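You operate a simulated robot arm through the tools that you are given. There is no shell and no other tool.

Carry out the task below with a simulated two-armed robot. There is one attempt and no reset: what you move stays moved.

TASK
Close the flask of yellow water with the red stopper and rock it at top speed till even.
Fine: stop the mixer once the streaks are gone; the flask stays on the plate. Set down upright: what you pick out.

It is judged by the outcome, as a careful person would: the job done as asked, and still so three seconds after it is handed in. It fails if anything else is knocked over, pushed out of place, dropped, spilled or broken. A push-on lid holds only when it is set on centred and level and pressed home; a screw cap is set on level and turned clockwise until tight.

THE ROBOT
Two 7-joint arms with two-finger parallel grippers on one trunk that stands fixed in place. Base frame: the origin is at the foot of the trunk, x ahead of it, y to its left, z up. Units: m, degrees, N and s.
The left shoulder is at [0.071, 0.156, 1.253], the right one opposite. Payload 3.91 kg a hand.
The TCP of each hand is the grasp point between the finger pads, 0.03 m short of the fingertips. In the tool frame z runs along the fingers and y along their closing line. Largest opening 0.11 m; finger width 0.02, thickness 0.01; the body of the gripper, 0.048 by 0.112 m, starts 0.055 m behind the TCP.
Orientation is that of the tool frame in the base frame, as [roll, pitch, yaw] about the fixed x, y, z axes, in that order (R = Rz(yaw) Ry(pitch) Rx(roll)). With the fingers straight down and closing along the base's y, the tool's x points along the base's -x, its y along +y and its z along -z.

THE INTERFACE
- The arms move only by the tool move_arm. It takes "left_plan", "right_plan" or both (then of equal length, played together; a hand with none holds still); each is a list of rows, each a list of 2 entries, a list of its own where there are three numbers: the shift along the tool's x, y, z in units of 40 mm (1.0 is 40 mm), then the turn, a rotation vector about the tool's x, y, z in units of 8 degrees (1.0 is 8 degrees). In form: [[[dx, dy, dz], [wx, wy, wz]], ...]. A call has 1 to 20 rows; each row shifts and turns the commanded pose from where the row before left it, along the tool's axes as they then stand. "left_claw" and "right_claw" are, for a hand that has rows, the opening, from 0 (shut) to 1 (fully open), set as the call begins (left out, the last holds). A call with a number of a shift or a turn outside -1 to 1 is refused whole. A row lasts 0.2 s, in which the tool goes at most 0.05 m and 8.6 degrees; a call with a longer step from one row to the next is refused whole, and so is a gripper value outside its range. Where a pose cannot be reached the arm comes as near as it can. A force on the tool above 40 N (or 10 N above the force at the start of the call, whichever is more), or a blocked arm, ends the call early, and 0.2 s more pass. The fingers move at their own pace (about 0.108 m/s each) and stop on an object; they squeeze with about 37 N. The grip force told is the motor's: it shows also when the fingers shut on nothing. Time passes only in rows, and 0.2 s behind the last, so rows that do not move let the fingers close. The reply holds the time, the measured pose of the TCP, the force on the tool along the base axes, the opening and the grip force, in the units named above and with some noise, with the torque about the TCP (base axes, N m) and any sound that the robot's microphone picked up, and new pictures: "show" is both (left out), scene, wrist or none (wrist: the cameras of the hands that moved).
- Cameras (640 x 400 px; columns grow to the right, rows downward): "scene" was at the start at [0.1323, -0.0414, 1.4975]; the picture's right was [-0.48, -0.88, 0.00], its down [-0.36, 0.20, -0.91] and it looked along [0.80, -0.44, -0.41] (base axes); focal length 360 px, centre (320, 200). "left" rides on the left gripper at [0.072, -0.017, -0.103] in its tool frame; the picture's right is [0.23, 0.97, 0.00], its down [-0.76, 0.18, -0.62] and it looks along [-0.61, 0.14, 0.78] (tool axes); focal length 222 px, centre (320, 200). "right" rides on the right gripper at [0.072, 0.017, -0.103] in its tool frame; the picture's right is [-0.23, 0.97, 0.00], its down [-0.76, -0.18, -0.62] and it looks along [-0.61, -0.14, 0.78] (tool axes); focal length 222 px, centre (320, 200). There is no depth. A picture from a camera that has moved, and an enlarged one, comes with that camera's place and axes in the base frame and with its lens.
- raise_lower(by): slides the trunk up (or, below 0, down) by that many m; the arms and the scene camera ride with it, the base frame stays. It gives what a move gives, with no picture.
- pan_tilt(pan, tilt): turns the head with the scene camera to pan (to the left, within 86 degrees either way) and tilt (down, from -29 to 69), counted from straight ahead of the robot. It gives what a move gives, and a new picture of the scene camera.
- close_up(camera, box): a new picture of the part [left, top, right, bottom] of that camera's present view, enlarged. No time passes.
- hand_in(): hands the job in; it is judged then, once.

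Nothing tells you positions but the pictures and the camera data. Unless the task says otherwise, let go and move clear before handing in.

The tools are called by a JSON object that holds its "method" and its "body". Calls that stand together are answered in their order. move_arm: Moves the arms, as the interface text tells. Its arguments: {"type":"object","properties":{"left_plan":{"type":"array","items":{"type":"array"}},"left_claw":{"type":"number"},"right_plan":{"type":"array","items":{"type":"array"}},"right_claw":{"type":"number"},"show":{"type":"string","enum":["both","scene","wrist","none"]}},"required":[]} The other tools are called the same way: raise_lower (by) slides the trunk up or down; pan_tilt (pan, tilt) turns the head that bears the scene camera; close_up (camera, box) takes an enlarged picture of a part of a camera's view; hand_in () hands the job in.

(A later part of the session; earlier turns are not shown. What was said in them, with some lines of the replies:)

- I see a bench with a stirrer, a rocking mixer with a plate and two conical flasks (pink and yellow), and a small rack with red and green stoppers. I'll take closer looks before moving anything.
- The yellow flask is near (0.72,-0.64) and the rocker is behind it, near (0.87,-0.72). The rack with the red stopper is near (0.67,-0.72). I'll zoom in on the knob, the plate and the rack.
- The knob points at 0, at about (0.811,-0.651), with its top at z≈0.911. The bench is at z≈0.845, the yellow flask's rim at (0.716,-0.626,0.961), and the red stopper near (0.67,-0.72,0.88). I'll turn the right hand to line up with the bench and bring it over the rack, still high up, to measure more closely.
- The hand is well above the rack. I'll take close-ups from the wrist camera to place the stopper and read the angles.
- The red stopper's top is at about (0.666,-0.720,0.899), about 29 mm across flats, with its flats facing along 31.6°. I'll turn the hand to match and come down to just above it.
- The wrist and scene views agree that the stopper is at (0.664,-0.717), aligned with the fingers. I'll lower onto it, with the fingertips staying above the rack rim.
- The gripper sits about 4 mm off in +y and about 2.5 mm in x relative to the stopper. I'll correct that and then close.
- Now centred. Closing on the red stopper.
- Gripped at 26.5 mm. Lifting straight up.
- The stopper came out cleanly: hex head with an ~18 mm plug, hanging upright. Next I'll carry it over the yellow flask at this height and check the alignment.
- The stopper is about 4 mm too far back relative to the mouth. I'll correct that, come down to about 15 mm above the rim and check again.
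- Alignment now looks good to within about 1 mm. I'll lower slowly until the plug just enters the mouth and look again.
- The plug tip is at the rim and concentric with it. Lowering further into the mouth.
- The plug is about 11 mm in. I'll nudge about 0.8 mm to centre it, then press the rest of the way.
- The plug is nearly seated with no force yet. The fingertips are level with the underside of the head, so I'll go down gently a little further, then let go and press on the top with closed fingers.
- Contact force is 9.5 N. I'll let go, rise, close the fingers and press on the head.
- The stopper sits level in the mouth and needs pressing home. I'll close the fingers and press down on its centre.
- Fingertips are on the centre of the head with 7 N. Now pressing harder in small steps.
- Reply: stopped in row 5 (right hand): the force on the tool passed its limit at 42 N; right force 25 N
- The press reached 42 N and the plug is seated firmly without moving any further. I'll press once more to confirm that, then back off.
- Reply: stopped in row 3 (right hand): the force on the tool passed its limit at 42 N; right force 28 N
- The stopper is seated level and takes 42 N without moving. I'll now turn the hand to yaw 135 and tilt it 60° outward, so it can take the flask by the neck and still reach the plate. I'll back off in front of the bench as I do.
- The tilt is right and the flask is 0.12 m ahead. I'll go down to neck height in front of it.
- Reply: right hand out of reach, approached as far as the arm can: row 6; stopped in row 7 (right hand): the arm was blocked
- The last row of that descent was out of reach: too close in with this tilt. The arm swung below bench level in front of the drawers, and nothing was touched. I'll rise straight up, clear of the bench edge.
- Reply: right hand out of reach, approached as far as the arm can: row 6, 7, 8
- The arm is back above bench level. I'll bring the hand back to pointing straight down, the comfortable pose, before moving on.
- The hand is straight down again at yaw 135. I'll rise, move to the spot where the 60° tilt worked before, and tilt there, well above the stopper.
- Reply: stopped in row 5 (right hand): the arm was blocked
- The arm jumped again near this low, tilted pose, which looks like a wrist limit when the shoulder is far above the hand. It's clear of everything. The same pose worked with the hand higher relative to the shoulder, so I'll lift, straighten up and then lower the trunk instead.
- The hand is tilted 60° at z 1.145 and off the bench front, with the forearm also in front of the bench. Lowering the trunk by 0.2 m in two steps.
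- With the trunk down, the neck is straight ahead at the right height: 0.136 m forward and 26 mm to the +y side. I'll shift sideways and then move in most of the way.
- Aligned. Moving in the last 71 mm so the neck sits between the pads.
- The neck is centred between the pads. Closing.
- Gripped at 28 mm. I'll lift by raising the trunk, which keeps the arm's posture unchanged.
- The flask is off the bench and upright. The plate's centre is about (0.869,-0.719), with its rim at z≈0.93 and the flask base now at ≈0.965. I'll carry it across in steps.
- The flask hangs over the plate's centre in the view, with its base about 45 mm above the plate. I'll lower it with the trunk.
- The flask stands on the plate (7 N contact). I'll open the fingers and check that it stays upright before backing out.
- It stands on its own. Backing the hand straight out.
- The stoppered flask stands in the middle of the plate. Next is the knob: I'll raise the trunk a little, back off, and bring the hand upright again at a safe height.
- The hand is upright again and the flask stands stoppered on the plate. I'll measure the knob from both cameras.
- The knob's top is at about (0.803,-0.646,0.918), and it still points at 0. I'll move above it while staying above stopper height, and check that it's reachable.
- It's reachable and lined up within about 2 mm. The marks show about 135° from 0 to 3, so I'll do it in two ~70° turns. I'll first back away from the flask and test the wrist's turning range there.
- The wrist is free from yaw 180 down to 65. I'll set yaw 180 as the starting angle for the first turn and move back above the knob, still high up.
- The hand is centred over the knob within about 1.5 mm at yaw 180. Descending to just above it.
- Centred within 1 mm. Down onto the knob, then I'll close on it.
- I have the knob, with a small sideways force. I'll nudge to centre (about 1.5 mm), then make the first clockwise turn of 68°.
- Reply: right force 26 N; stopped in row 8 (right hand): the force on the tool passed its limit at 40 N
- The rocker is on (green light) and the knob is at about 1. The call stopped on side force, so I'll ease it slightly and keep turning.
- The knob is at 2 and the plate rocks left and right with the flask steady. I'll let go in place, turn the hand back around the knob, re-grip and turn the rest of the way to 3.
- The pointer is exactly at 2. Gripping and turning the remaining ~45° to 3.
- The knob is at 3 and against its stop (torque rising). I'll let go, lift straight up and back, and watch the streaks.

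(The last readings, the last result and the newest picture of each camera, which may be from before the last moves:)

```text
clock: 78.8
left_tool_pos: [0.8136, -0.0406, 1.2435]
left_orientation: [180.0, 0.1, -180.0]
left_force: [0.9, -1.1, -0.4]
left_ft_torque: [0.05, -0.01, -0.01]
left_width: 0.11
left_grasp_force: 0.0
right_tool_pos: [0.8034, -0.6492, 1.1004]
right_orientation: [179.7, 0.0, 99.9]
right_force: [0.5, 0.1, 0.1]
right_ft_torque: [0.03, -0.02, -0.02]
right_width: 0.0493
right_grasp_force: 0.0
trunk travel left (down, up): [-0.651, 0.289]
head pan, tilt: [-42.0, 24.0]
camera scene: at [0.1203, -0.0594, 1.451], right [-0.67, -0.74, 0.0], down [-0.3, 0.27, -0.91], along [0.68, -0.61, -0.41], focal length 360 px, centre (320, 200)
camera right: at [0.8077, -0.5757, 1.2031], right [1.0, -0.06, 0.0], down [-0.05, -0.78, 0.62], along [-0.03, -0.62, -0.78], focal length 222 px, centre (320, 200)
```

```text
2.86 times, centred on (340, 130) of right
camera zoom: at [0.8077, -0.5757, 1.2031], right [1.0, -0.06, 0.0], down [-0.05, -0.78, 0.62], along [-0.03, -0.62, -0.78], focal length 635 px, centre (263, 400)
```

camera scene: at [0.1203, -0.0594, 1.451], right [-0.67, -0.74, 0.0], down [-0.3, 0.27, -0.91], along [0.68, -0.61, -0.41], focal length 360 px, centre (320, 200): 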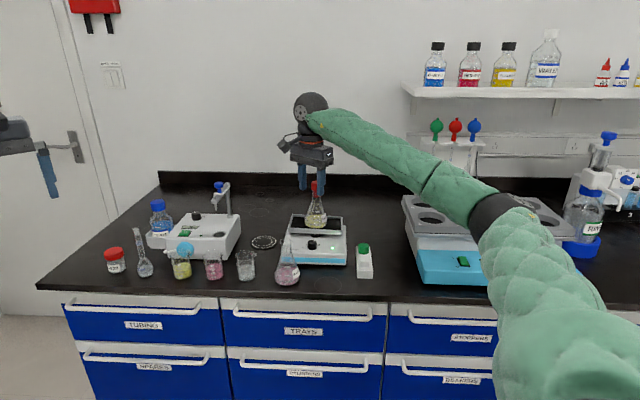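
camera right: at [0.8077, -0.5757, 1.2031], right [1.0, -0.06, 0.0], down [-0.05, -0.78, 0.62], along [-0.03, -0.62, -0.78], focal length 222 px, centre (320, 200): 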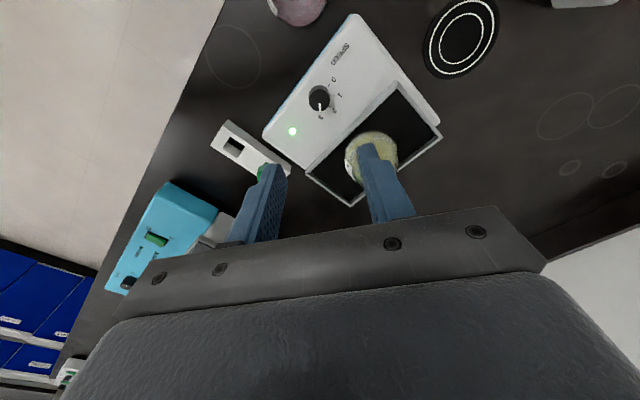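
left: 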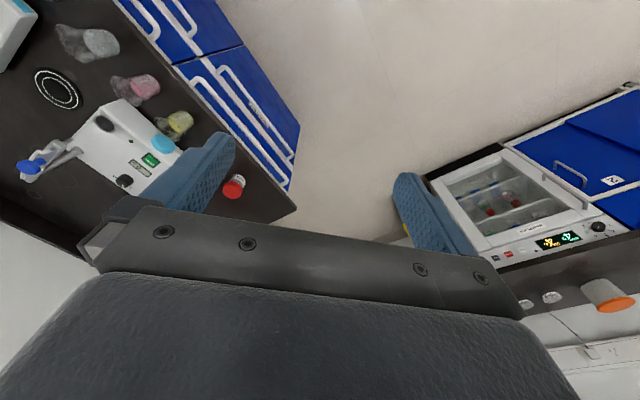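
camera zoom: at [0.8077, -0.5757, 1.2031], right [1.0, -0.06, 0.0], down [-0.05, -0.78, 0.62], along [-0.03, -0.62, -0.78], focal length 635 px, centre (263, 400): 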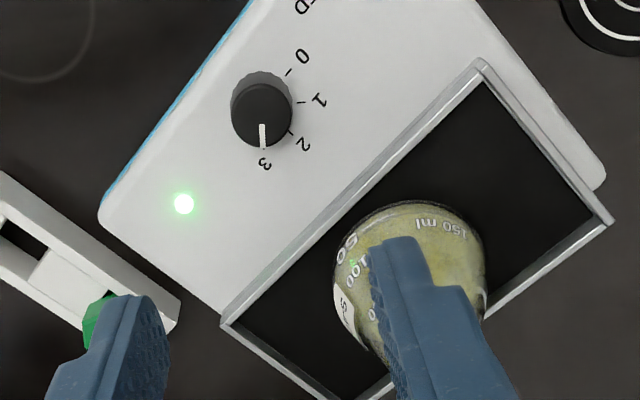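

The pointer is right on 3 and the streaks are already fading. I'll move the hand clear and let it rock.

{"method": "move_arm", "body": {"right_plan": [[[0.6, -0.43, 0], [0, 0, 0]], [[0.6, -0.43, 0], [0, 0, 0]], [[0, 0, 0], [0, 0, 0]], [[0, 0, 0], [0, 0, 0]], [[0, 0, 0], [0, 0, 0]], [[0, 0, 0], [0, 0, 0]], [[0, 0, 0], [0, 0, 0]], [[0, 0, 0], [0, 0, 0]], [[0, 0, 0], [0, 0, 0]], [[0, 0, 0], [0, 0, 0]], [[0, 0, 0], [0, 0, 0]], [[0, 0, 0], [0, 0, 0]], [[0, 0, 0], [0, 0, 0]], [[0, 0, 0], [0, 0, 0]], [[0, 0, 0], [0, 0, 0]]], "show": "none"}}

{"method": "close_up", "body": {"camera": "scene", "box": [295, 180, 335, 235]}}

```text
clock: 82.0
left_tool_pos: [0.8145, -0.0411, 1.2436]
left_orientation: [180.0, -0.1, 180.0]
left_force: [0.1, -0.3, 0.9]
left_ft_torque: [-0.01, 0.02, 0.02]
left_width: 0.1101
left_grasp_force: 0.1
right_tool_pos: [0.7617, -0.6073, 1.1023]
right_orientation: [179.8, 0.0, 99.8]
right_force: [-0.3, -0.2, 0.3]
right_ft_torque: [0.03, -0.01, 0.01]
right_width: 0.0496
right_grasp_force: 0.1
trunk travel left (down, up): [-0.651, 0.289]
head pan, tilt: [-42.0, 24.0]
```

```text
7.27 times, centred on (315, 208) of scene
camera zoom: at [0.1201, -0.059, 1.4511], right [-0.67, -0.74, 0.0], down [-0.3, 0.27, -0.91], along [0.68, -0.61, -0.41], focal length 2619 px, centre (356, 146)
```

zoom: 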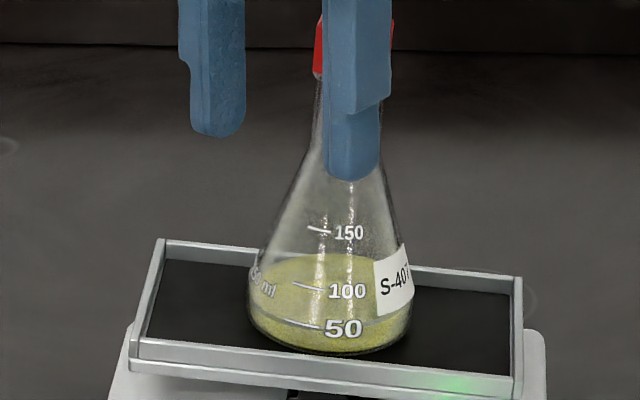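

{"method": "move_arm", "body": {"right_plan": [[[0, 0, 0], [0, 0, 0]], [[0, 0, 0], [0, 0, 0]], [[0, 0, 0], [0, 0, 0]], [[0, 0, 0], [0, 0, 0]], [[0, 0, 0], [0, 0, 0]], [[0, 0, 0], [0, 0, 0]], [[0, 0, 0], [0, 0, 0]], [[0, 0, 0], [0, 0, 0]], [[0, 0, 0], [0, 0, 0]], [[0, 0, 0], [0, 0, 0]], [[0, 0, 0], [0, 0, 0]], [[0, 0, 0], [0, 0, 0]], [[0, 0, 0], [0, 0, 0]], [[0, 0, 0], [0, 0, 0]], [[0, 0, 0], [0, 0, 0]], [[0, 0, 0], [0, 0, 0]], [[0, 0, 0], [0, 0, 0]], [[0, 0, 0], [0, 0, 0]], [[0, 0, 0], [0, 0, 0]], [[0, 0, 0], [0, 0, 0]]], "show": "none"}}

{"method": "close_up", "body": {"camera": "scene", "box": [300, 205, 335, 232]}}

{"method": "close_up", "body": {"camera": "scene", "box": [270, 170, 370, 270]}}

```text
clock: 86.2
left_tool_pos: [0.814, -0.041, 1.2421]
left_orientation: [-180.0, -0.2, 180.0]
left_force: [-0.2, 0.4, -0.6]
left_ft_torque: [0.0, -0.01, -0.02]
left_width: 0.11
left_grasp_force: 0.1
right_tool_pos: [0.762, -0.6073, 1.1021]
right_orientation: [179.8, 0.0, 100.0]
right_force: [-0.2, 0.0, -0.6]
right_ft_torque: [-0.02, 0.0, 0.02]
right_width: 0.0496
right_grasp_force: 0.0
trunk travel left (down, up): [-0.651, 0.289]
head pan, tilt: [-42.0, 24.0]
```

```text
14.81 times, centred on (318, 218) of scene
camera zoom: at [0.12, -0.059, 1.4511], right [-0.67, -0.74, 0.0], down [-0.3, 0.27, -0.91], along [0.68, -0.61, -0.41], focal length 5336 px, centre (357, -74)
```

zoom: 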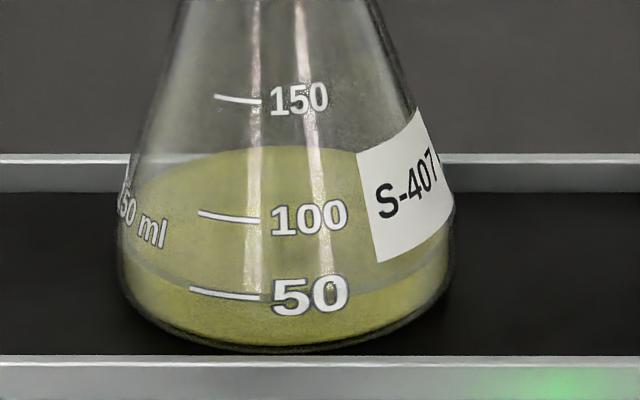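

```text
4.00 times, centred on (320, 220) of scene
camera zoom: at [0.12, -0.059, 1.4511], right [-0.67, -0.74, 0.0], down [-0.3, 0.27, -0.91], along [0.68, -0.61, -0.41], focal length 1441 px, centre (320, 120)
```

zoom: 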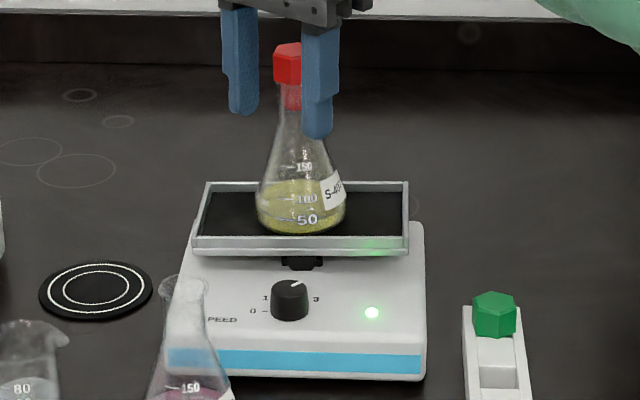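

The liquid looks almost even. I'll give it a few more seconds and compare.

{"method": "move_arm", "body": {"right_plan": [[[0, 0, 0], [0, 0, 0]], [[0, 0, 0], [0, 0, 0]], [[0, 0, 0], [0, 0, 0]], [[0, 0, 0], [0, 0, 0]], [[0, 0, 0], [0, 0, 0]], [[0, 0, 0], [0, 0, 0]], [[0, 0, 0], [0, 0, 0]], [[0, 0, 0], [0, 0, 0]], [[0, 0, 0], [0, 0, 0]], [[0, 0, 0], [0, 0, 0]], [[0, 0, 0], [0, 0, 0]], [[0, 0, 0], [0, 0, 0]], [[0, 0, 0], [0, 0, 0]], [[0, 0, 0], [0, 0, 0]], [[0, 0, 0], [0, 0, 0]]], "show": "none"}}

{"method": "close_up", "body": {"camera": "scene", "box": [300, 205, 335, 232]}}

{"method": "close_up", "body": {"camera": "right", "box": [320, 80, 480, 200]}}

```text
clock: 89.4
left_tool_pos: [0.8146, -0.0405, 1.2425]
left_orientation: [-180.0, -0.1, -180.0]
left_force: [-0.6, 0.2, -1.2]
left_ft_torque: [0.01, 0.0, 0.0]
left_width: 0.1102
left_grasp_force: 0.0
right_tool_pos: [0.7611, -0.6075, 1.1014]
right_orientation: [179.8, 0.0, 99.9]
right_force: [-0.5, 0.7, -0.1]
right_ft_torque: [0.01, -0.03, 0.03]
right_width: 0.0496
right_grasp_force: 0.1
trunk travel left (down, up): [-0.651, 0.289]
head pan, tilt: [-42.0, 24.0]
```

```text
14.81 times, centred on (318, 218) of scene
camera zoom: at [0.12, -0.059, 1.4511], right [-0.67, -0.74, 0.0], down [-0.3, 0.27, -0.91], along [0.68, -0.61, -0.41], focal length 5336 px, centre (357, -74)
```

zoom: 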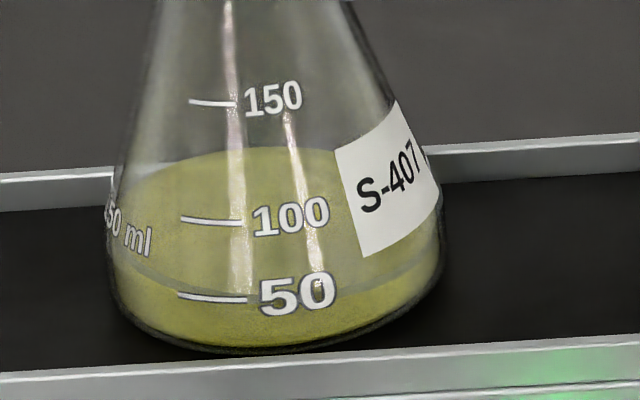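

```text
3.33 times, centred on (400, 140) of right
camera zoom: at [0.7651, -0.5334, 1.2046], right [1.0, -0.06, 0.0], down [-0.05, -0.78, 0.62], along [-0.03, -0.62, -0.78], focal length 740 px, centre (53, 400)
```

zoom: 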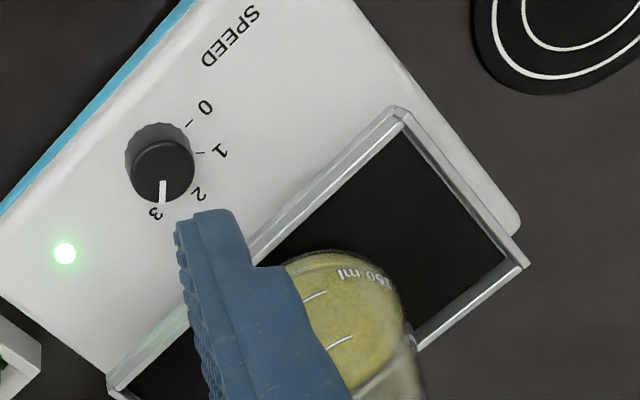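

The liquid looks even now. I'll bring the hand back over the knob; it keeps rocking meanwhile.

{"method": "move_arm", "body": {"right_plan": [[[-0.6, 0.43, 0], [0, 0, 0]], [[-0.6, 0.43, 0], [0, 0, 0]], [[0, 0, 0], [0, 0, 0]], [[0, 0, 0.8], [0, 0, 0]], [[0, 0, 0.8], [0, 0, 0]], [[0, 0, 0.8], [0, 0, 0]], [[0, 0, 0.8], [0, 0, 0]], [[0, 0, 0], [0, 0, 0]]]}}

{"method": "close_up", "body": {"camera": "right", "box": [240, 70, 400, 190]}}

{"method": "close_up", "body": {"camera": "scene", "box": [270, 170, 370, 270]}}

```text
clock: 91.2
left_tool_pos: [0.8134, -0.0406, 1.2436]
left_orientation: [179.9, 0.0, -180.0]
left_force: [0.2, 0.9, 0.1]
left_ft_torque: [-0.04, 0.0, -0.07]
left_width: 0.1102
left_grasp_force: 0.0
right_tool_pos: [0.8039, -0.6494, 0.9759]
right_orientation: [179.8, 0.0, 99.9]
right_force: [-0.9, 0.8, 0.4]
right_ft_torque: [0.02, -0.03, -0.02]
right_width: 0.0493
right_grasp_force: 0.0
trunk travel left (down, up): [-0.651, 0.289]
head pan, tilt: [-42.0, 24.0]
camera scene: at [0.1196, -0.0586, 1.4512], right [-0.67, -0.74, 0.0], down [-0.3, 0.27, -0.91], along [0.68, -0.61, -0.41], focal length 360 px, centre (320, 200)
camera right: at [0.807, -0.5763, 1.0787], right [1.0, -0.06, 0.0], down [-0.05, -0.78, 0.62], along [-0.03, -0.62, -0.78], focal length 222 px, centre (320, 200)
```

scene: 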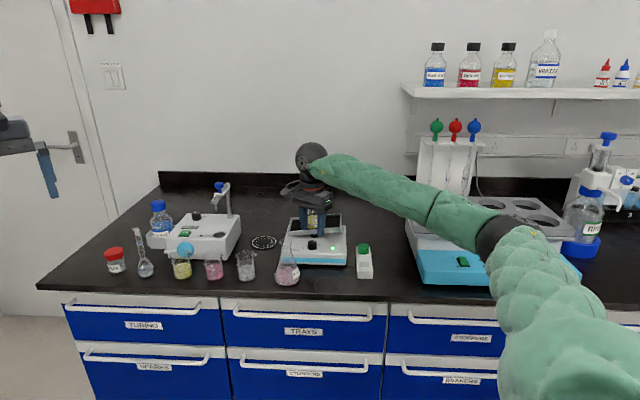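
right: 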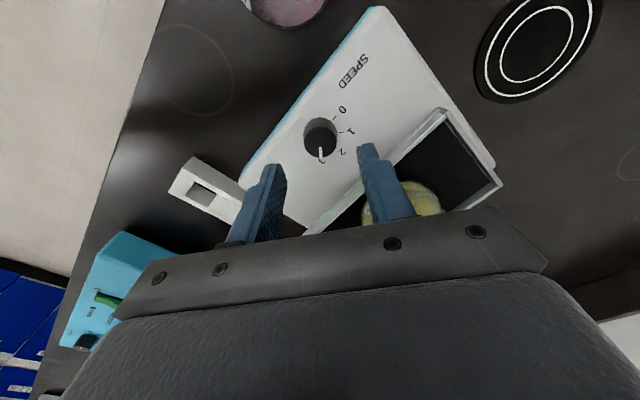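

```text
3.33 times, centred on (320, 130) of right
camera zoom: at [0.807, -0.5763, 1.0787], right [1.0, -0.06, 0.0], down [-0.05, -0.78, 0.62], along [-0.03, -0.62, -0.78], focal length 740 px, centre (320, 433)
```

zoom: 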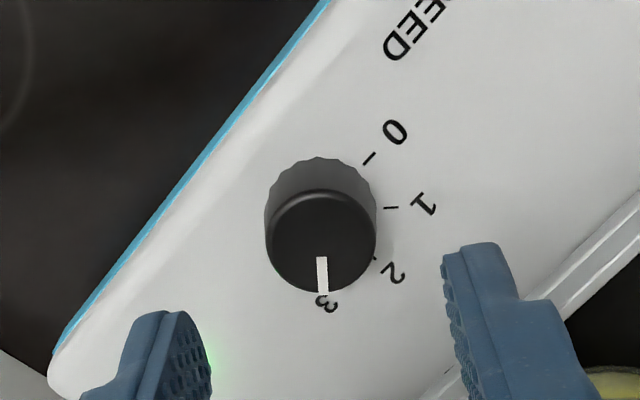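

```text
4.00 times, centred on (320, 220) of scene
camera zoom: at [0.1196, -0.0586, 1.4512], right [-0.67, -0.74, 0.0], down [-0.3, 0.27, -0.91], along [0.68, -0.61, -0.41], focal length 1441 px, centre (320, 120)
```

zoom: 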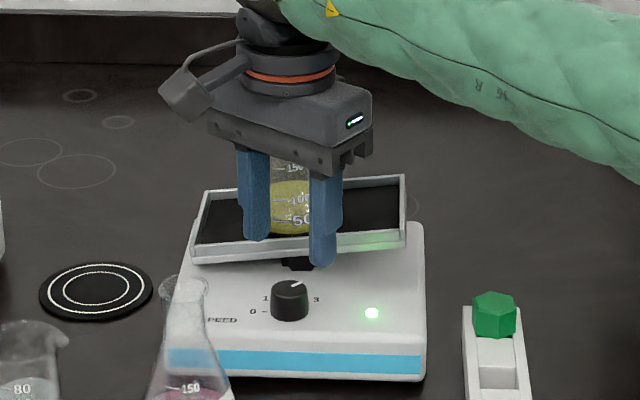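

Lined up. Down onto the knob, grip, and turn counter-clockwise.

{"method": "move_arm", "body": {"right_plan": [[[0.03, 0, 0.49], [0, 0, 0]], [[0, 0, 0.49], [0, 0, 0]], [[0, 0, 0], [0, 0, 0]]], "show": "none"}}

{"method": "move_arm", "body": {"right_plan": [[[0, 0, 0], [0, 0, 0]], [[0, 0, 0], [0, 0, 0]], [[0, 0, 0], [0, 0, 0]], [[0, 0, 0], [0, 0, -0.8]], [[0, 0, 0], [0, 0, -0.8]], [[0, 0, 0], [0, 0, -0.8]], [[0, 0, 0], [0, 0, -0.8]], [[0, 0, 0], [0, 0, -0.8]], [[0, 0, 0], [0, 0, -0.8]], [[0, 0, 0], [0, 0, -0.8]], [[0, 0, 0], [0, 0, -0.8]], [[0, 0, 0], [0, 0, -0.8]], [[0, 0, 0], [0, 0, -0.8]], [[0, 0, 0], [0, 0, 0]]], "right_claw": 0}}

{"method": "close_up", "body": {"camera": "right", "box": [240, 90, 400, 210]}}

{"method": "close_up", "body": {"camera": "scene", "box": [270, 170, 370, 270]}}

```text
clock: 92.0
left_tool_pos: [0.8143, -0.0396, 1.2427]
left_orientation: [180.0, -0.1, 179.9]
left_force: [0.0, 0.1, 0.5]
left_ft_torque: [0.03, -0.03, 0.06]
left_width: 0.1101
left_grasp_force: 0.1
right_tool_pos: [0.8042, -0.648, 0.9348]
right_orientation: [179.8, -0.1, 100.0]
right_force: [0.3, -0.3, -0.4]
right_ft_torque: [-0.01, -0.02, -0.04]
right_width: 0.0495
right_grasp_force: 0.0
trunk travel left (down, up): [-0.651, 0.289]
head pan, tilt: [-42.0, 24.0]
```

```text
clock: 95.0
left_tool_pos: [0.8134, -0.0418, 1.2449]
left_orientation: [-179.9, -0.1, -179.9]
left_force: [1.2, 0.5, 0.4]
left_ft_torque: [0.0, 0.03, -0.04]
left_width: 0.1099
left_grasp_force: 0.0
right_tool_pos: [0.8031, -0.6491, 0.9356]
right_orientation: [179.9, 0.2, 163.9]
right_force: [-9.1, -17.0, 9.5]
right_ft_torque: [-0.38, 1.26, -0.04]
right_width: 0.0266
right_grasp_force: 45.3
trunk travel left (down, up): [-0.651, 0.289]
head pan, tilt: [-42.0, 24.0]
camera scene: at [0.1185, -0.0598, 1.4513], right [-0.67, -0.74, 0.0], down [-0.3, 0.27, -0.91], along [0.68, -0.61, -0.41], focal length 360 px, centre (320, 200)
camera right: at [0.7366, -0.6132, 1.0369], right [0.49, 0.87, 0.0], down [0.68, -0.38, 0.63], along [0.55, -0.3, -0.78], focal length 222 px, centre (320, 200)
```

scene: 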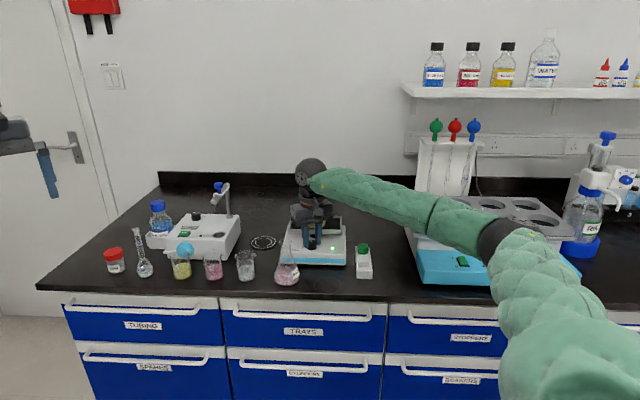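
right: 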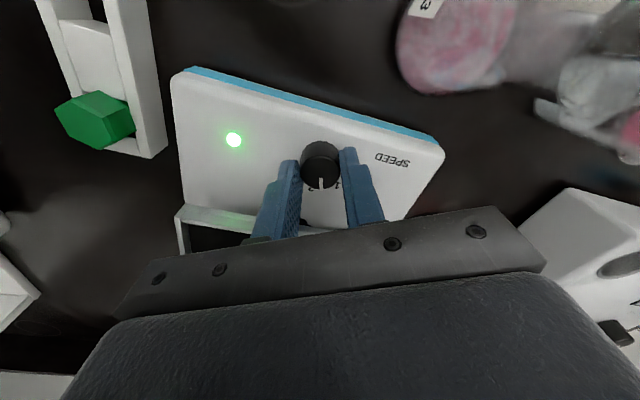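

```text
3.33 times, centred on (320, 150) of right
camera zoom: at [0.7366, -0.6132, 1.0369], right [0.49, 0.87, 0.0], down [0.68, -0.38, 0.63], along [0.55, -0.3, -0.78], focal length 740 px, centre (320, 367)
```

zoom: 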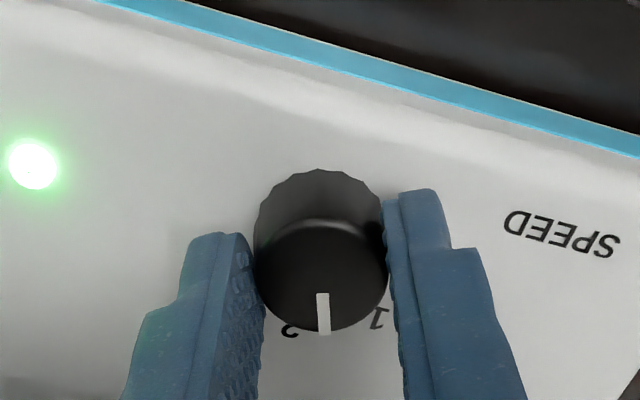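

```text
4.00 times, centred on (320, 220) of scene
camera zoom: at [0.1185, -0.0598, 1.4513], right [-0.67, -0.74, 0.0], down [-0.3, 0.27, -0.91], along [0.68, -0.61, -0.41], focal length 1441 px, centre (320, 120)
```

zoom: 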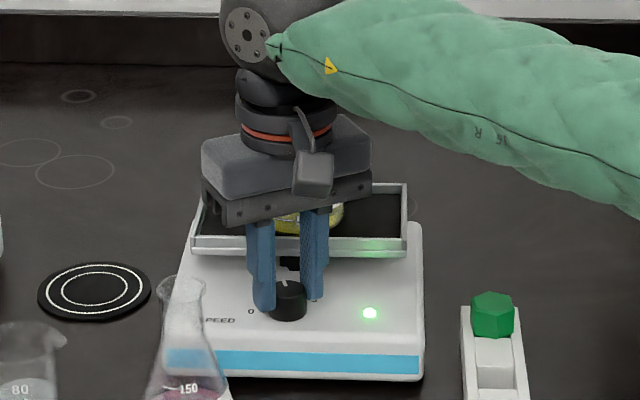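

The knob is now about halfway (≈1.5). Releasing, turning the hand back and re-gripping for the rest.

{"method": "move_arm", "body": {"right_plan": [[[0, 0, 0], [0, 0, 0]], [[0, 0, 0], [0, 0, 0]], [[0, 0, 0], [0, 0, 0.9]], [[0, 0, 0], [0, 0, 0.9]], [[0, 0, 0], [0, 0, 0.9]], [[0, 0, 0], [0, 0, 0.9]], [[0, 0, 0], [0, 0, 0.9]], [[0, 0, 0], [0, 0, 0.9]], [[0, 0, 0], [0, 0, 0.9]], [[0, 0, 0], [0, 0, 0.9]], [[0, 0, 0], [0, 0, 0.9]], [[0, 0, 0], [0, 0, 0.6]], [[0, 0, 0], [0, 0, 0]]], "right_claw": 0.45, "show": "wrist"}}

{"method": "close_up", "body": {"camera": "right", "box": [240, 90, 400, 210]}}

```text
clock: 97.8
left_tool_pos: [0.8137, -0.0406, 1.2426]
left_orientation: [180.0, -0.2, -180.0]
left_force: [0.3, -0.2, -0.1]
left_ft_torque: [-0.01, -0.01, 0.0]
left_width: 0.1099
left_grasp_force: 0.0
right_tool_pos: [0.8039, -0.6472, 0.9339]
right_orientation: [179.8, 0.0, 94.2]
right_force: [0.4, -0.2, 0.2]
right_ft_torque: [-0.02, -0.02, -0.01]
right_width: 0.0492
right_grasp_force: 0.0
trunk travel left (down, up): [-0.651, 0.289]
head pan, tilt: [-42.0, 24.0]
camera right: at [0.8144, -0.5739, 1.0363], right [0.99, -0.16, 0.0], down [-0.12, -0.77, 0.62], along [-0.09, -0.62, -0.78], focal length 222 px, centre (320, 200)
```

right: 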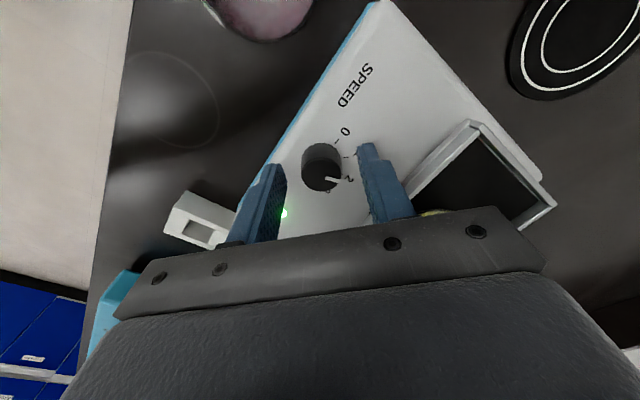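

```text
3.33 times, centred on (320, 150) of right
camera zoom: at [0.8144, -0.5739, 1.0363], right [0.99, -0.16, 0.0], down [-0.12, -0.77, 0.62], along [-0.09, -0.62, -0.78], focal length 740 px, centre (320, 367)
```

zoom: 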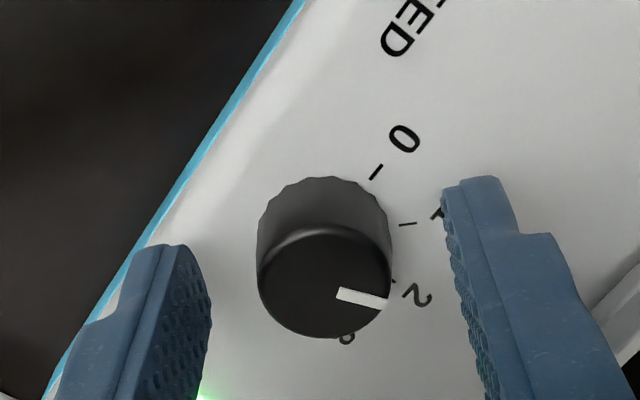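

{"method": "move_arm", "body": {"right_plan": [[[0, 0, 0], [0, 0, 0]], [[0, 0, 0], [0, 0, 0]], [[0, 0, 0], [0, 0, 0]], [[0, 0, 0], [0, 0, -0.9]], [[0, 0, 0], [0, 0, -0.9]], [[0, 0, 0], [0, 0, -0.9]], [[0, 0, 0], [0, 0, -0.9]], [[0, 0, 0], [0, 0, -0.9]], [[0, 0, 0], [0, 0, -0.9]], [[0, 0, 0], [0, 0, -0.9]], [[0, 0, 0], [0, 0, -0.9]], [[0, 0, 0], [0, 0, -0.9]], [[0, 0, 0], [0, 0, -0.9]], [[0, 0, 0], [0, 0, 0]]], "right_claw": 0}}

{"method": "close_up", "body": {"camera": "right", "box": [240, 90, 400, 210]}}

{"method": "close_up", "body": {"camera": "scene", "box": [270, 170, 370, 270]}}

```text
clock: 100.8
left_tool_pos: [0.8122, -0.0407, 1.2441]
left_orientation: [-180.0, 0.0, 179.9]
left_force: [0.4, 0.6, -0.8]
left_ft_torque: [-0.02, 0.0, 0.0]
left_width: 0.11
left_grasp_force: 0.1
right_tool_pos: [0.8027, -0.6494, 0.933]
right_orientation: [-180.0, 0.0, 166.3]
right_force: [-26.8, 1.3, -11.2]
right_ft_torque: [-0.05, 1.1, -0.03]
right_width: 0.0267
right_grasp_force: 45.2
trunk travel left (down, up): [-0.651, 0.289]
head pan, tilt: [-42.0, 24.0]
camera scene: at [0.1186, -0.0597, 1.4511], right [-0.67, -0.74, 0.0], down [-0.3, 0.27, -0.91], along [0.68, -0.61, -0.41], focal length 360 px, centre (320, 200)
camera right: at [0.7345, -0.616, 1.0361], right [0.45, 0.89, 0.0], down [0.7, -0.35, 0.62], along [0.56, -0.28, -0.78], focal length 222 px, centre (320, 200)
```

scene: 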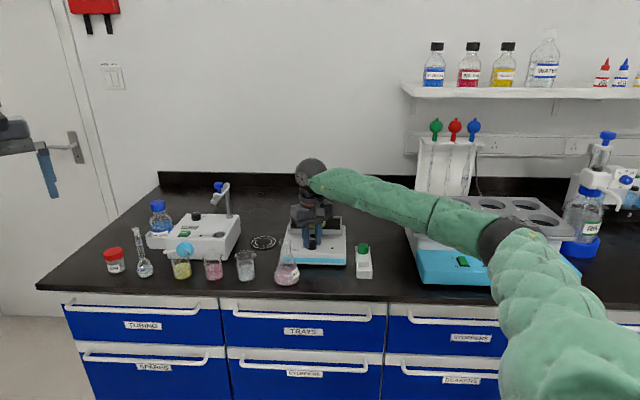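
right: 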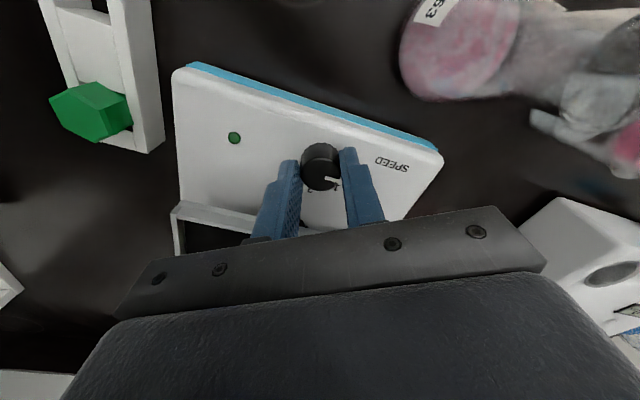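

```text
3.33 times, centred on (320, 150) of right
camera zoom: at [0.7345, -0.616, 1.0361], right [0.45, 0.89, 0.0], down [0.7, -0.35, 0.62], along [0.56, -0.28, -0.78], focal length 740 px, centre (320, 367)
```

zoom: 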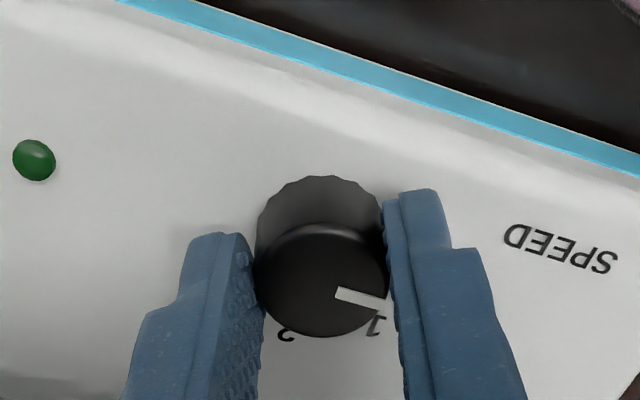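

```text
4.00 times, centred on (320, 220) of scene
camera zoom: at [0.1186, -0.0597, 1.4511], right [-0.67, -0.74, 0.0], down [-0.3, 0.27, -0.91], along [0.68, -0.61, -0.41], focal length 1441 px, centre (320, 120)
```

zoom: 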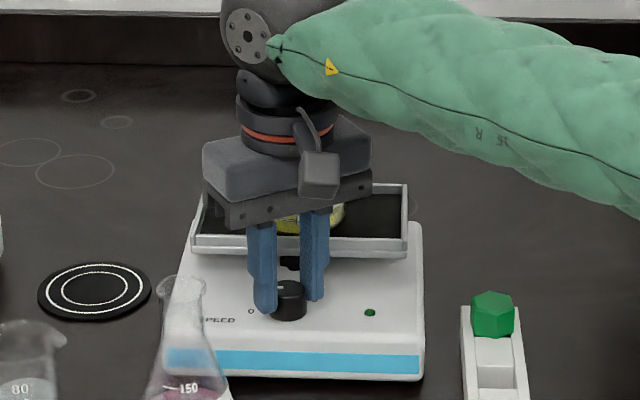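

The light is off. I'll let go and rise to check the pointer and the flask.

{"method": "move_arm", "body": {"right_plan": [[[0, 0, 0], [0, 0, 0]], [[0, 0, 0], [0, 0, 0]], [[0, 0, -0.5], [0, 0, 0]], [[0, 0, -0.9], [0, 0, 0]], [[0, 0, -0.9], [0, 0, 0]], [[0, 0, -0.9], [0, 0, 0]], [[0, 0, -0.9], [0, 0, 0]], [[0, 0, 0], [0, 0, 0]]], "right_claw": 0.45}}

{"method": "close_up", "body": {"camera": "right", "box": [240, 50, 400, 170]}}

{"method": "close_up", "body": {"camera": "scene", "box": [270, 170, 370, 270]}}

{"method": "close_up", "body": {"camera": "scene", "box": [300, 205, 335, 232]}}

```text
clock: 102.6
left_tool_pos: [0.8133, -0.041, 1.2428]
left_orientation: [-180.0, -0.1, -180.0]
left_force: [0.4, -0.5, -0.2]
left_ft_torque: [-0.03, 0.01, 0.02]
left_width: 0.11
left_grasp_force: 0.1
right_tool_pos: [0.8041, -0.6474, 1.0981]
right_orientation: [179.9, 0.1, 166.3]
right_force: [0.7, 0.7, -0.1]
right_ft_torque: [-0.01, -0.03, -0.01]
right_width: 0.0497
right_grasp_force: 0.1
trunk travel left (down, up): [-0.651, 0.289]
head pan, tilt: [-42.0, 24.0]
camera scene: at [0.1204, -0.0595, 1.451], right [-0.67, -0.74, 0.0], down [-0.3, 0.27, -0.91], along [0.68, -0.61, -0.41], focal length 360 px, centre (320, 200)
camera right: at [0.7351, -0.6148, 1.2007], right [0.45, 0.89, 0.0], down [0.7, -0.35, 0.62], along [0.56, -0.28, -0.78], focal length 222 px, centre (320, 200)
```

scene: 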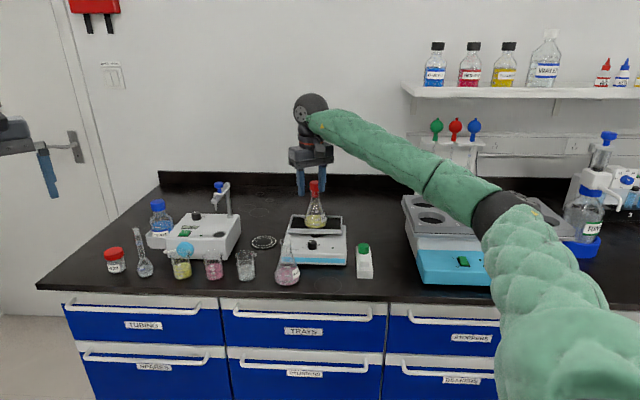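
right: 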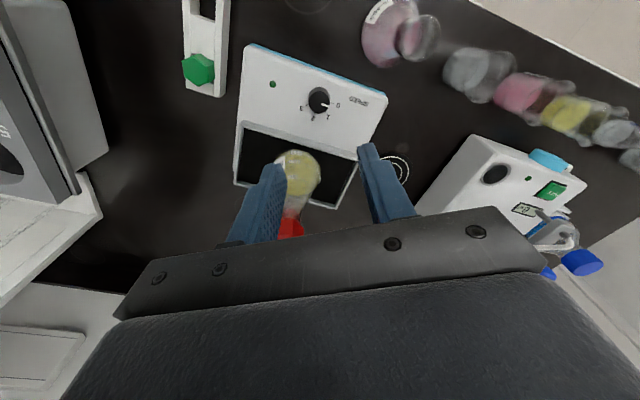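

```text
3.33 times, centred on (320, 110) of right
camera zoom: at [0.7351, -0.6148, 1.2007], right [0.45, 0.89, 0.0], down [0.7, -0.35, 0.62], along [0.56, -0.28, -0.78], focal length 740 px, centre (320, 500)
```

zoom: 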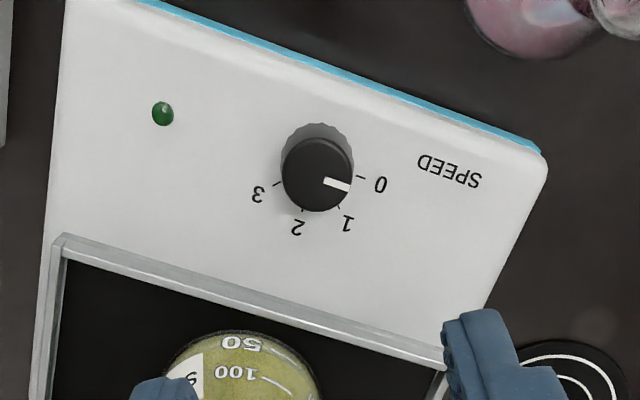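

```text
4.00 times, centred on (320, 220) of scene
camera zoom: at [0.1204, -0.0595, 1.451], right [-0.67, -0.74, 0.0], down [-0.3, 0.27, -0.91], along [0.68, -0.61, -0.41], focal length 1441 px, centre (320, 120)
```

zoom: 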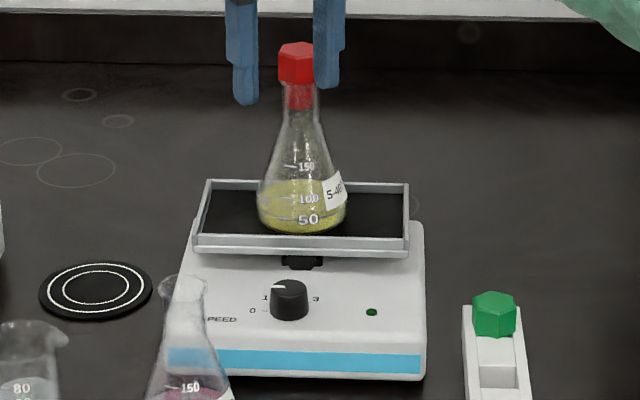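

```text
14.81 times, centred on (318, 218) of scene
camera zoom: at [0.1204, -0.0595, 1.451], right [-0.67, -0.74, 0.0], down [-0.3, 0.27, -0.91], along [0.68, -0.61, -0.41], focal length 5336 px, centre (357, -74)
```

zoom: 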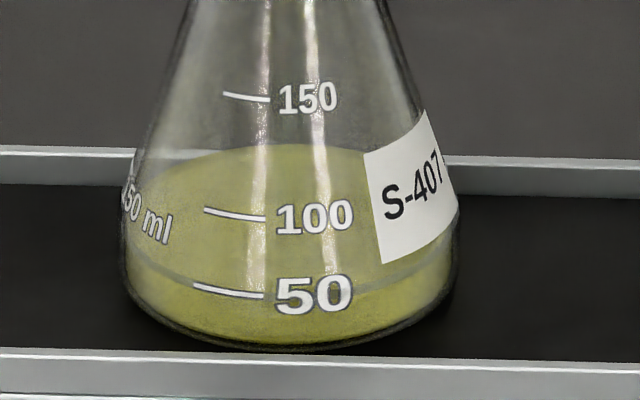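

The mixer is stopped: pointer at 0, light off, plate level. The flask stands stoppered on the plate. I'll back the hand away and take a final look at the liquid and everything else.

{"method": "move_arm", "body": {"right_plan": [[[0.8, -0.3, 0], [0, 0, 0]], [[0.9, -0.4, 0], [0, 0, 0]], [[0.9, -0.4, 0], [0, 0, 0]], [[0.9, -0.4, -0.3], [0, 0, 0]], [[0.9, -0.3, -0.4], [0, 0, 0]], [[0, 0, 0], [0, 0, 0]], [[0, 0, 0], [0, 0, 0]]]}}

{"method": "close_up", "body": {"camera": "right", "box": [260, 20, 400, 120]}}

{"method": "close_up", "body": {"camera": "scene", "box": [290, 170, 345, 240]}}

{"method": "close_up", "body": {"camera": "scene", "box": [90, 170, 390, 290]}}

```text
clock: 104.2
left_tool_pos: [0.813, -0.0414, 1.2438]
left_orientation: [180.0, 0.0, 179.9]
left_force: [0.0, 0.4, -0.4]
left_ft_torque: [-0.03, 0.01, -0.02]
left_width: 0.1098
left_grasp_force: 0.0
right_tool_pos: [0.6133, -0.6747, 1.1262]
right_orientation: [179.9, 0.2, 166.3]
right_force: [0.6, 0.4, -0.5]
right_ft_torque: [0.0, 0.01, -0.01]
right_width: 0.0493
right_grasp_force: 0.1
trunk travel left (down, up): [-0.651, 0.289]
head pan, tilt: [-42.0, 24.0]
camera scene: at [0.119, -0.0593, 1.4512], right [-0.67, -0.74, 0.0], down [-0.3, 0.27, -0.91], along [0.68, -0.61, -0.41], focal length 360 px, centre (320, 200)
camera right: at [0.5459, -0.6428, 1.2293], right [0.45, 0.89, 0.0], down [0.69, -0.35, 0.63], along [0.56, -0.28, -0.78], focal length 222 px, centre (320, 200)
```

scene: 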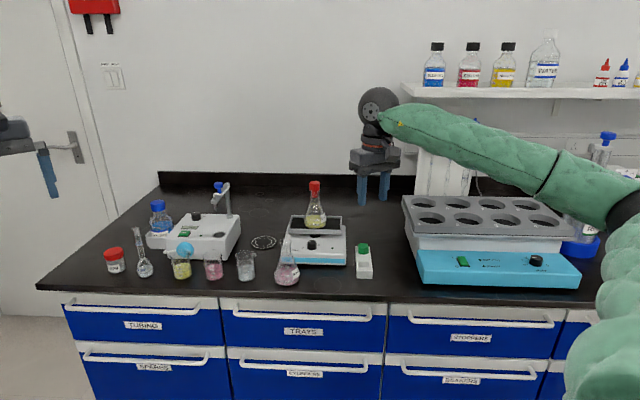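
right: 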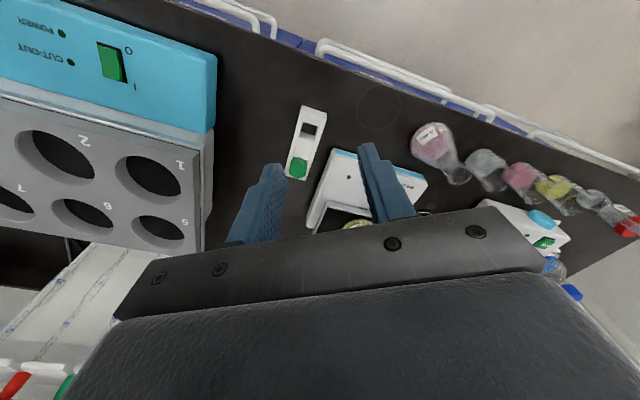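

```text
4.00 times, centred on (330, 70) of right
camera zoom: at [0.5459, -0.6428, 1.2293], right [0.45, 0.89, 0.0], down [0.69, -0.35, 0.63], along [0.56, -0.28, -0.78], focal length 888 px, centre (280, 720)
```

zoom: 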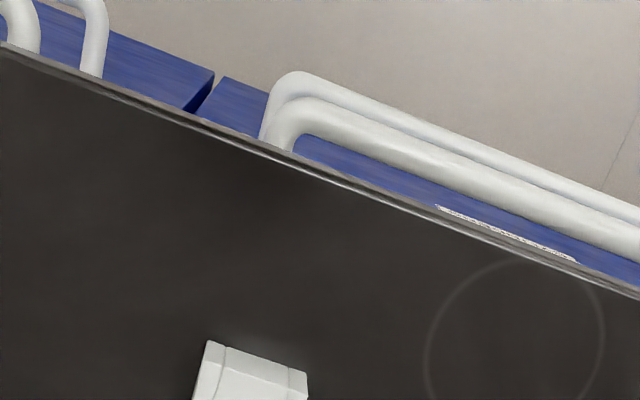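

```text
5.71 times, centred on (318, 205) of scene
camera zoom: at [0.119, -0.0593, 1.4512], right [-0.67, -0.74, 0.0], down [-0.3, 0.27, -0.91], along [0.68, -0.61, -0.41], focal length 2058 px, centre (334, 171)
```

zoom: 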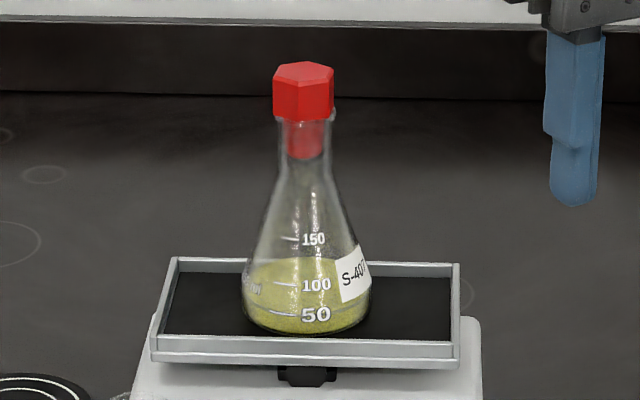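

```text
2.13 times, centred on (240, 230) of scene
camera zoom: at [0.119, -0.0593, 1.4512], right [-0.67, -0.74, 0.0], down [-0.3, 0.27, -0.91], along [0.68, -0.61, -0.41], focal length 768 px, centre (491, 136)
```

zoom: 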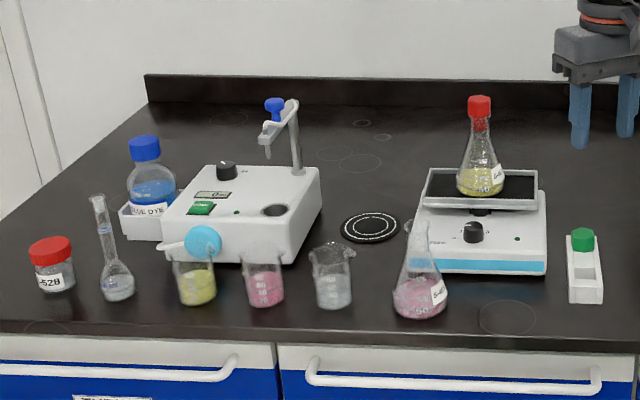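

The liquid is an even yellow and the flask is stoppered and upright on the stopped plate. The hand is clear and everything else is in its place, so I'm handing in.

{"method": "hand_in", "body": {}}

```text
The job is handed in.
```

I closed the yellow flask (S-407) with the red stopper and rocked it at speed 3. Once no streaks could be seen, I turned the mixer off. The job is handed in, but no verdict came back.

- **Stopper:** it sits centred and level. It took 42 N twice without moving further. The head stops about 3 mm above the rim, which I took to be the taper seating in the neck.
- **Rocking:** the flask spent about 16 seconds at top speed, plus short spells at lower speeds as I turned the knob up and back down. The yellow looked even in the close-ups before I stopped it.
- **Mixer:** the knob is back at 0, the light is off and the plate is level. The flask stands upright in the middle of the plate.
- **Other items:** the last pictures show nothing else moved, knocked over or spilled.

While I was trying to reach the flask's neck, the right arm twice jumped to a pose I had not asked for, once dropping below bench level in front of the drawers. The tool showed no contact force afterwards, and nothing looked disturbed in the pictures. I then lowered the trunk and made the reach from there.
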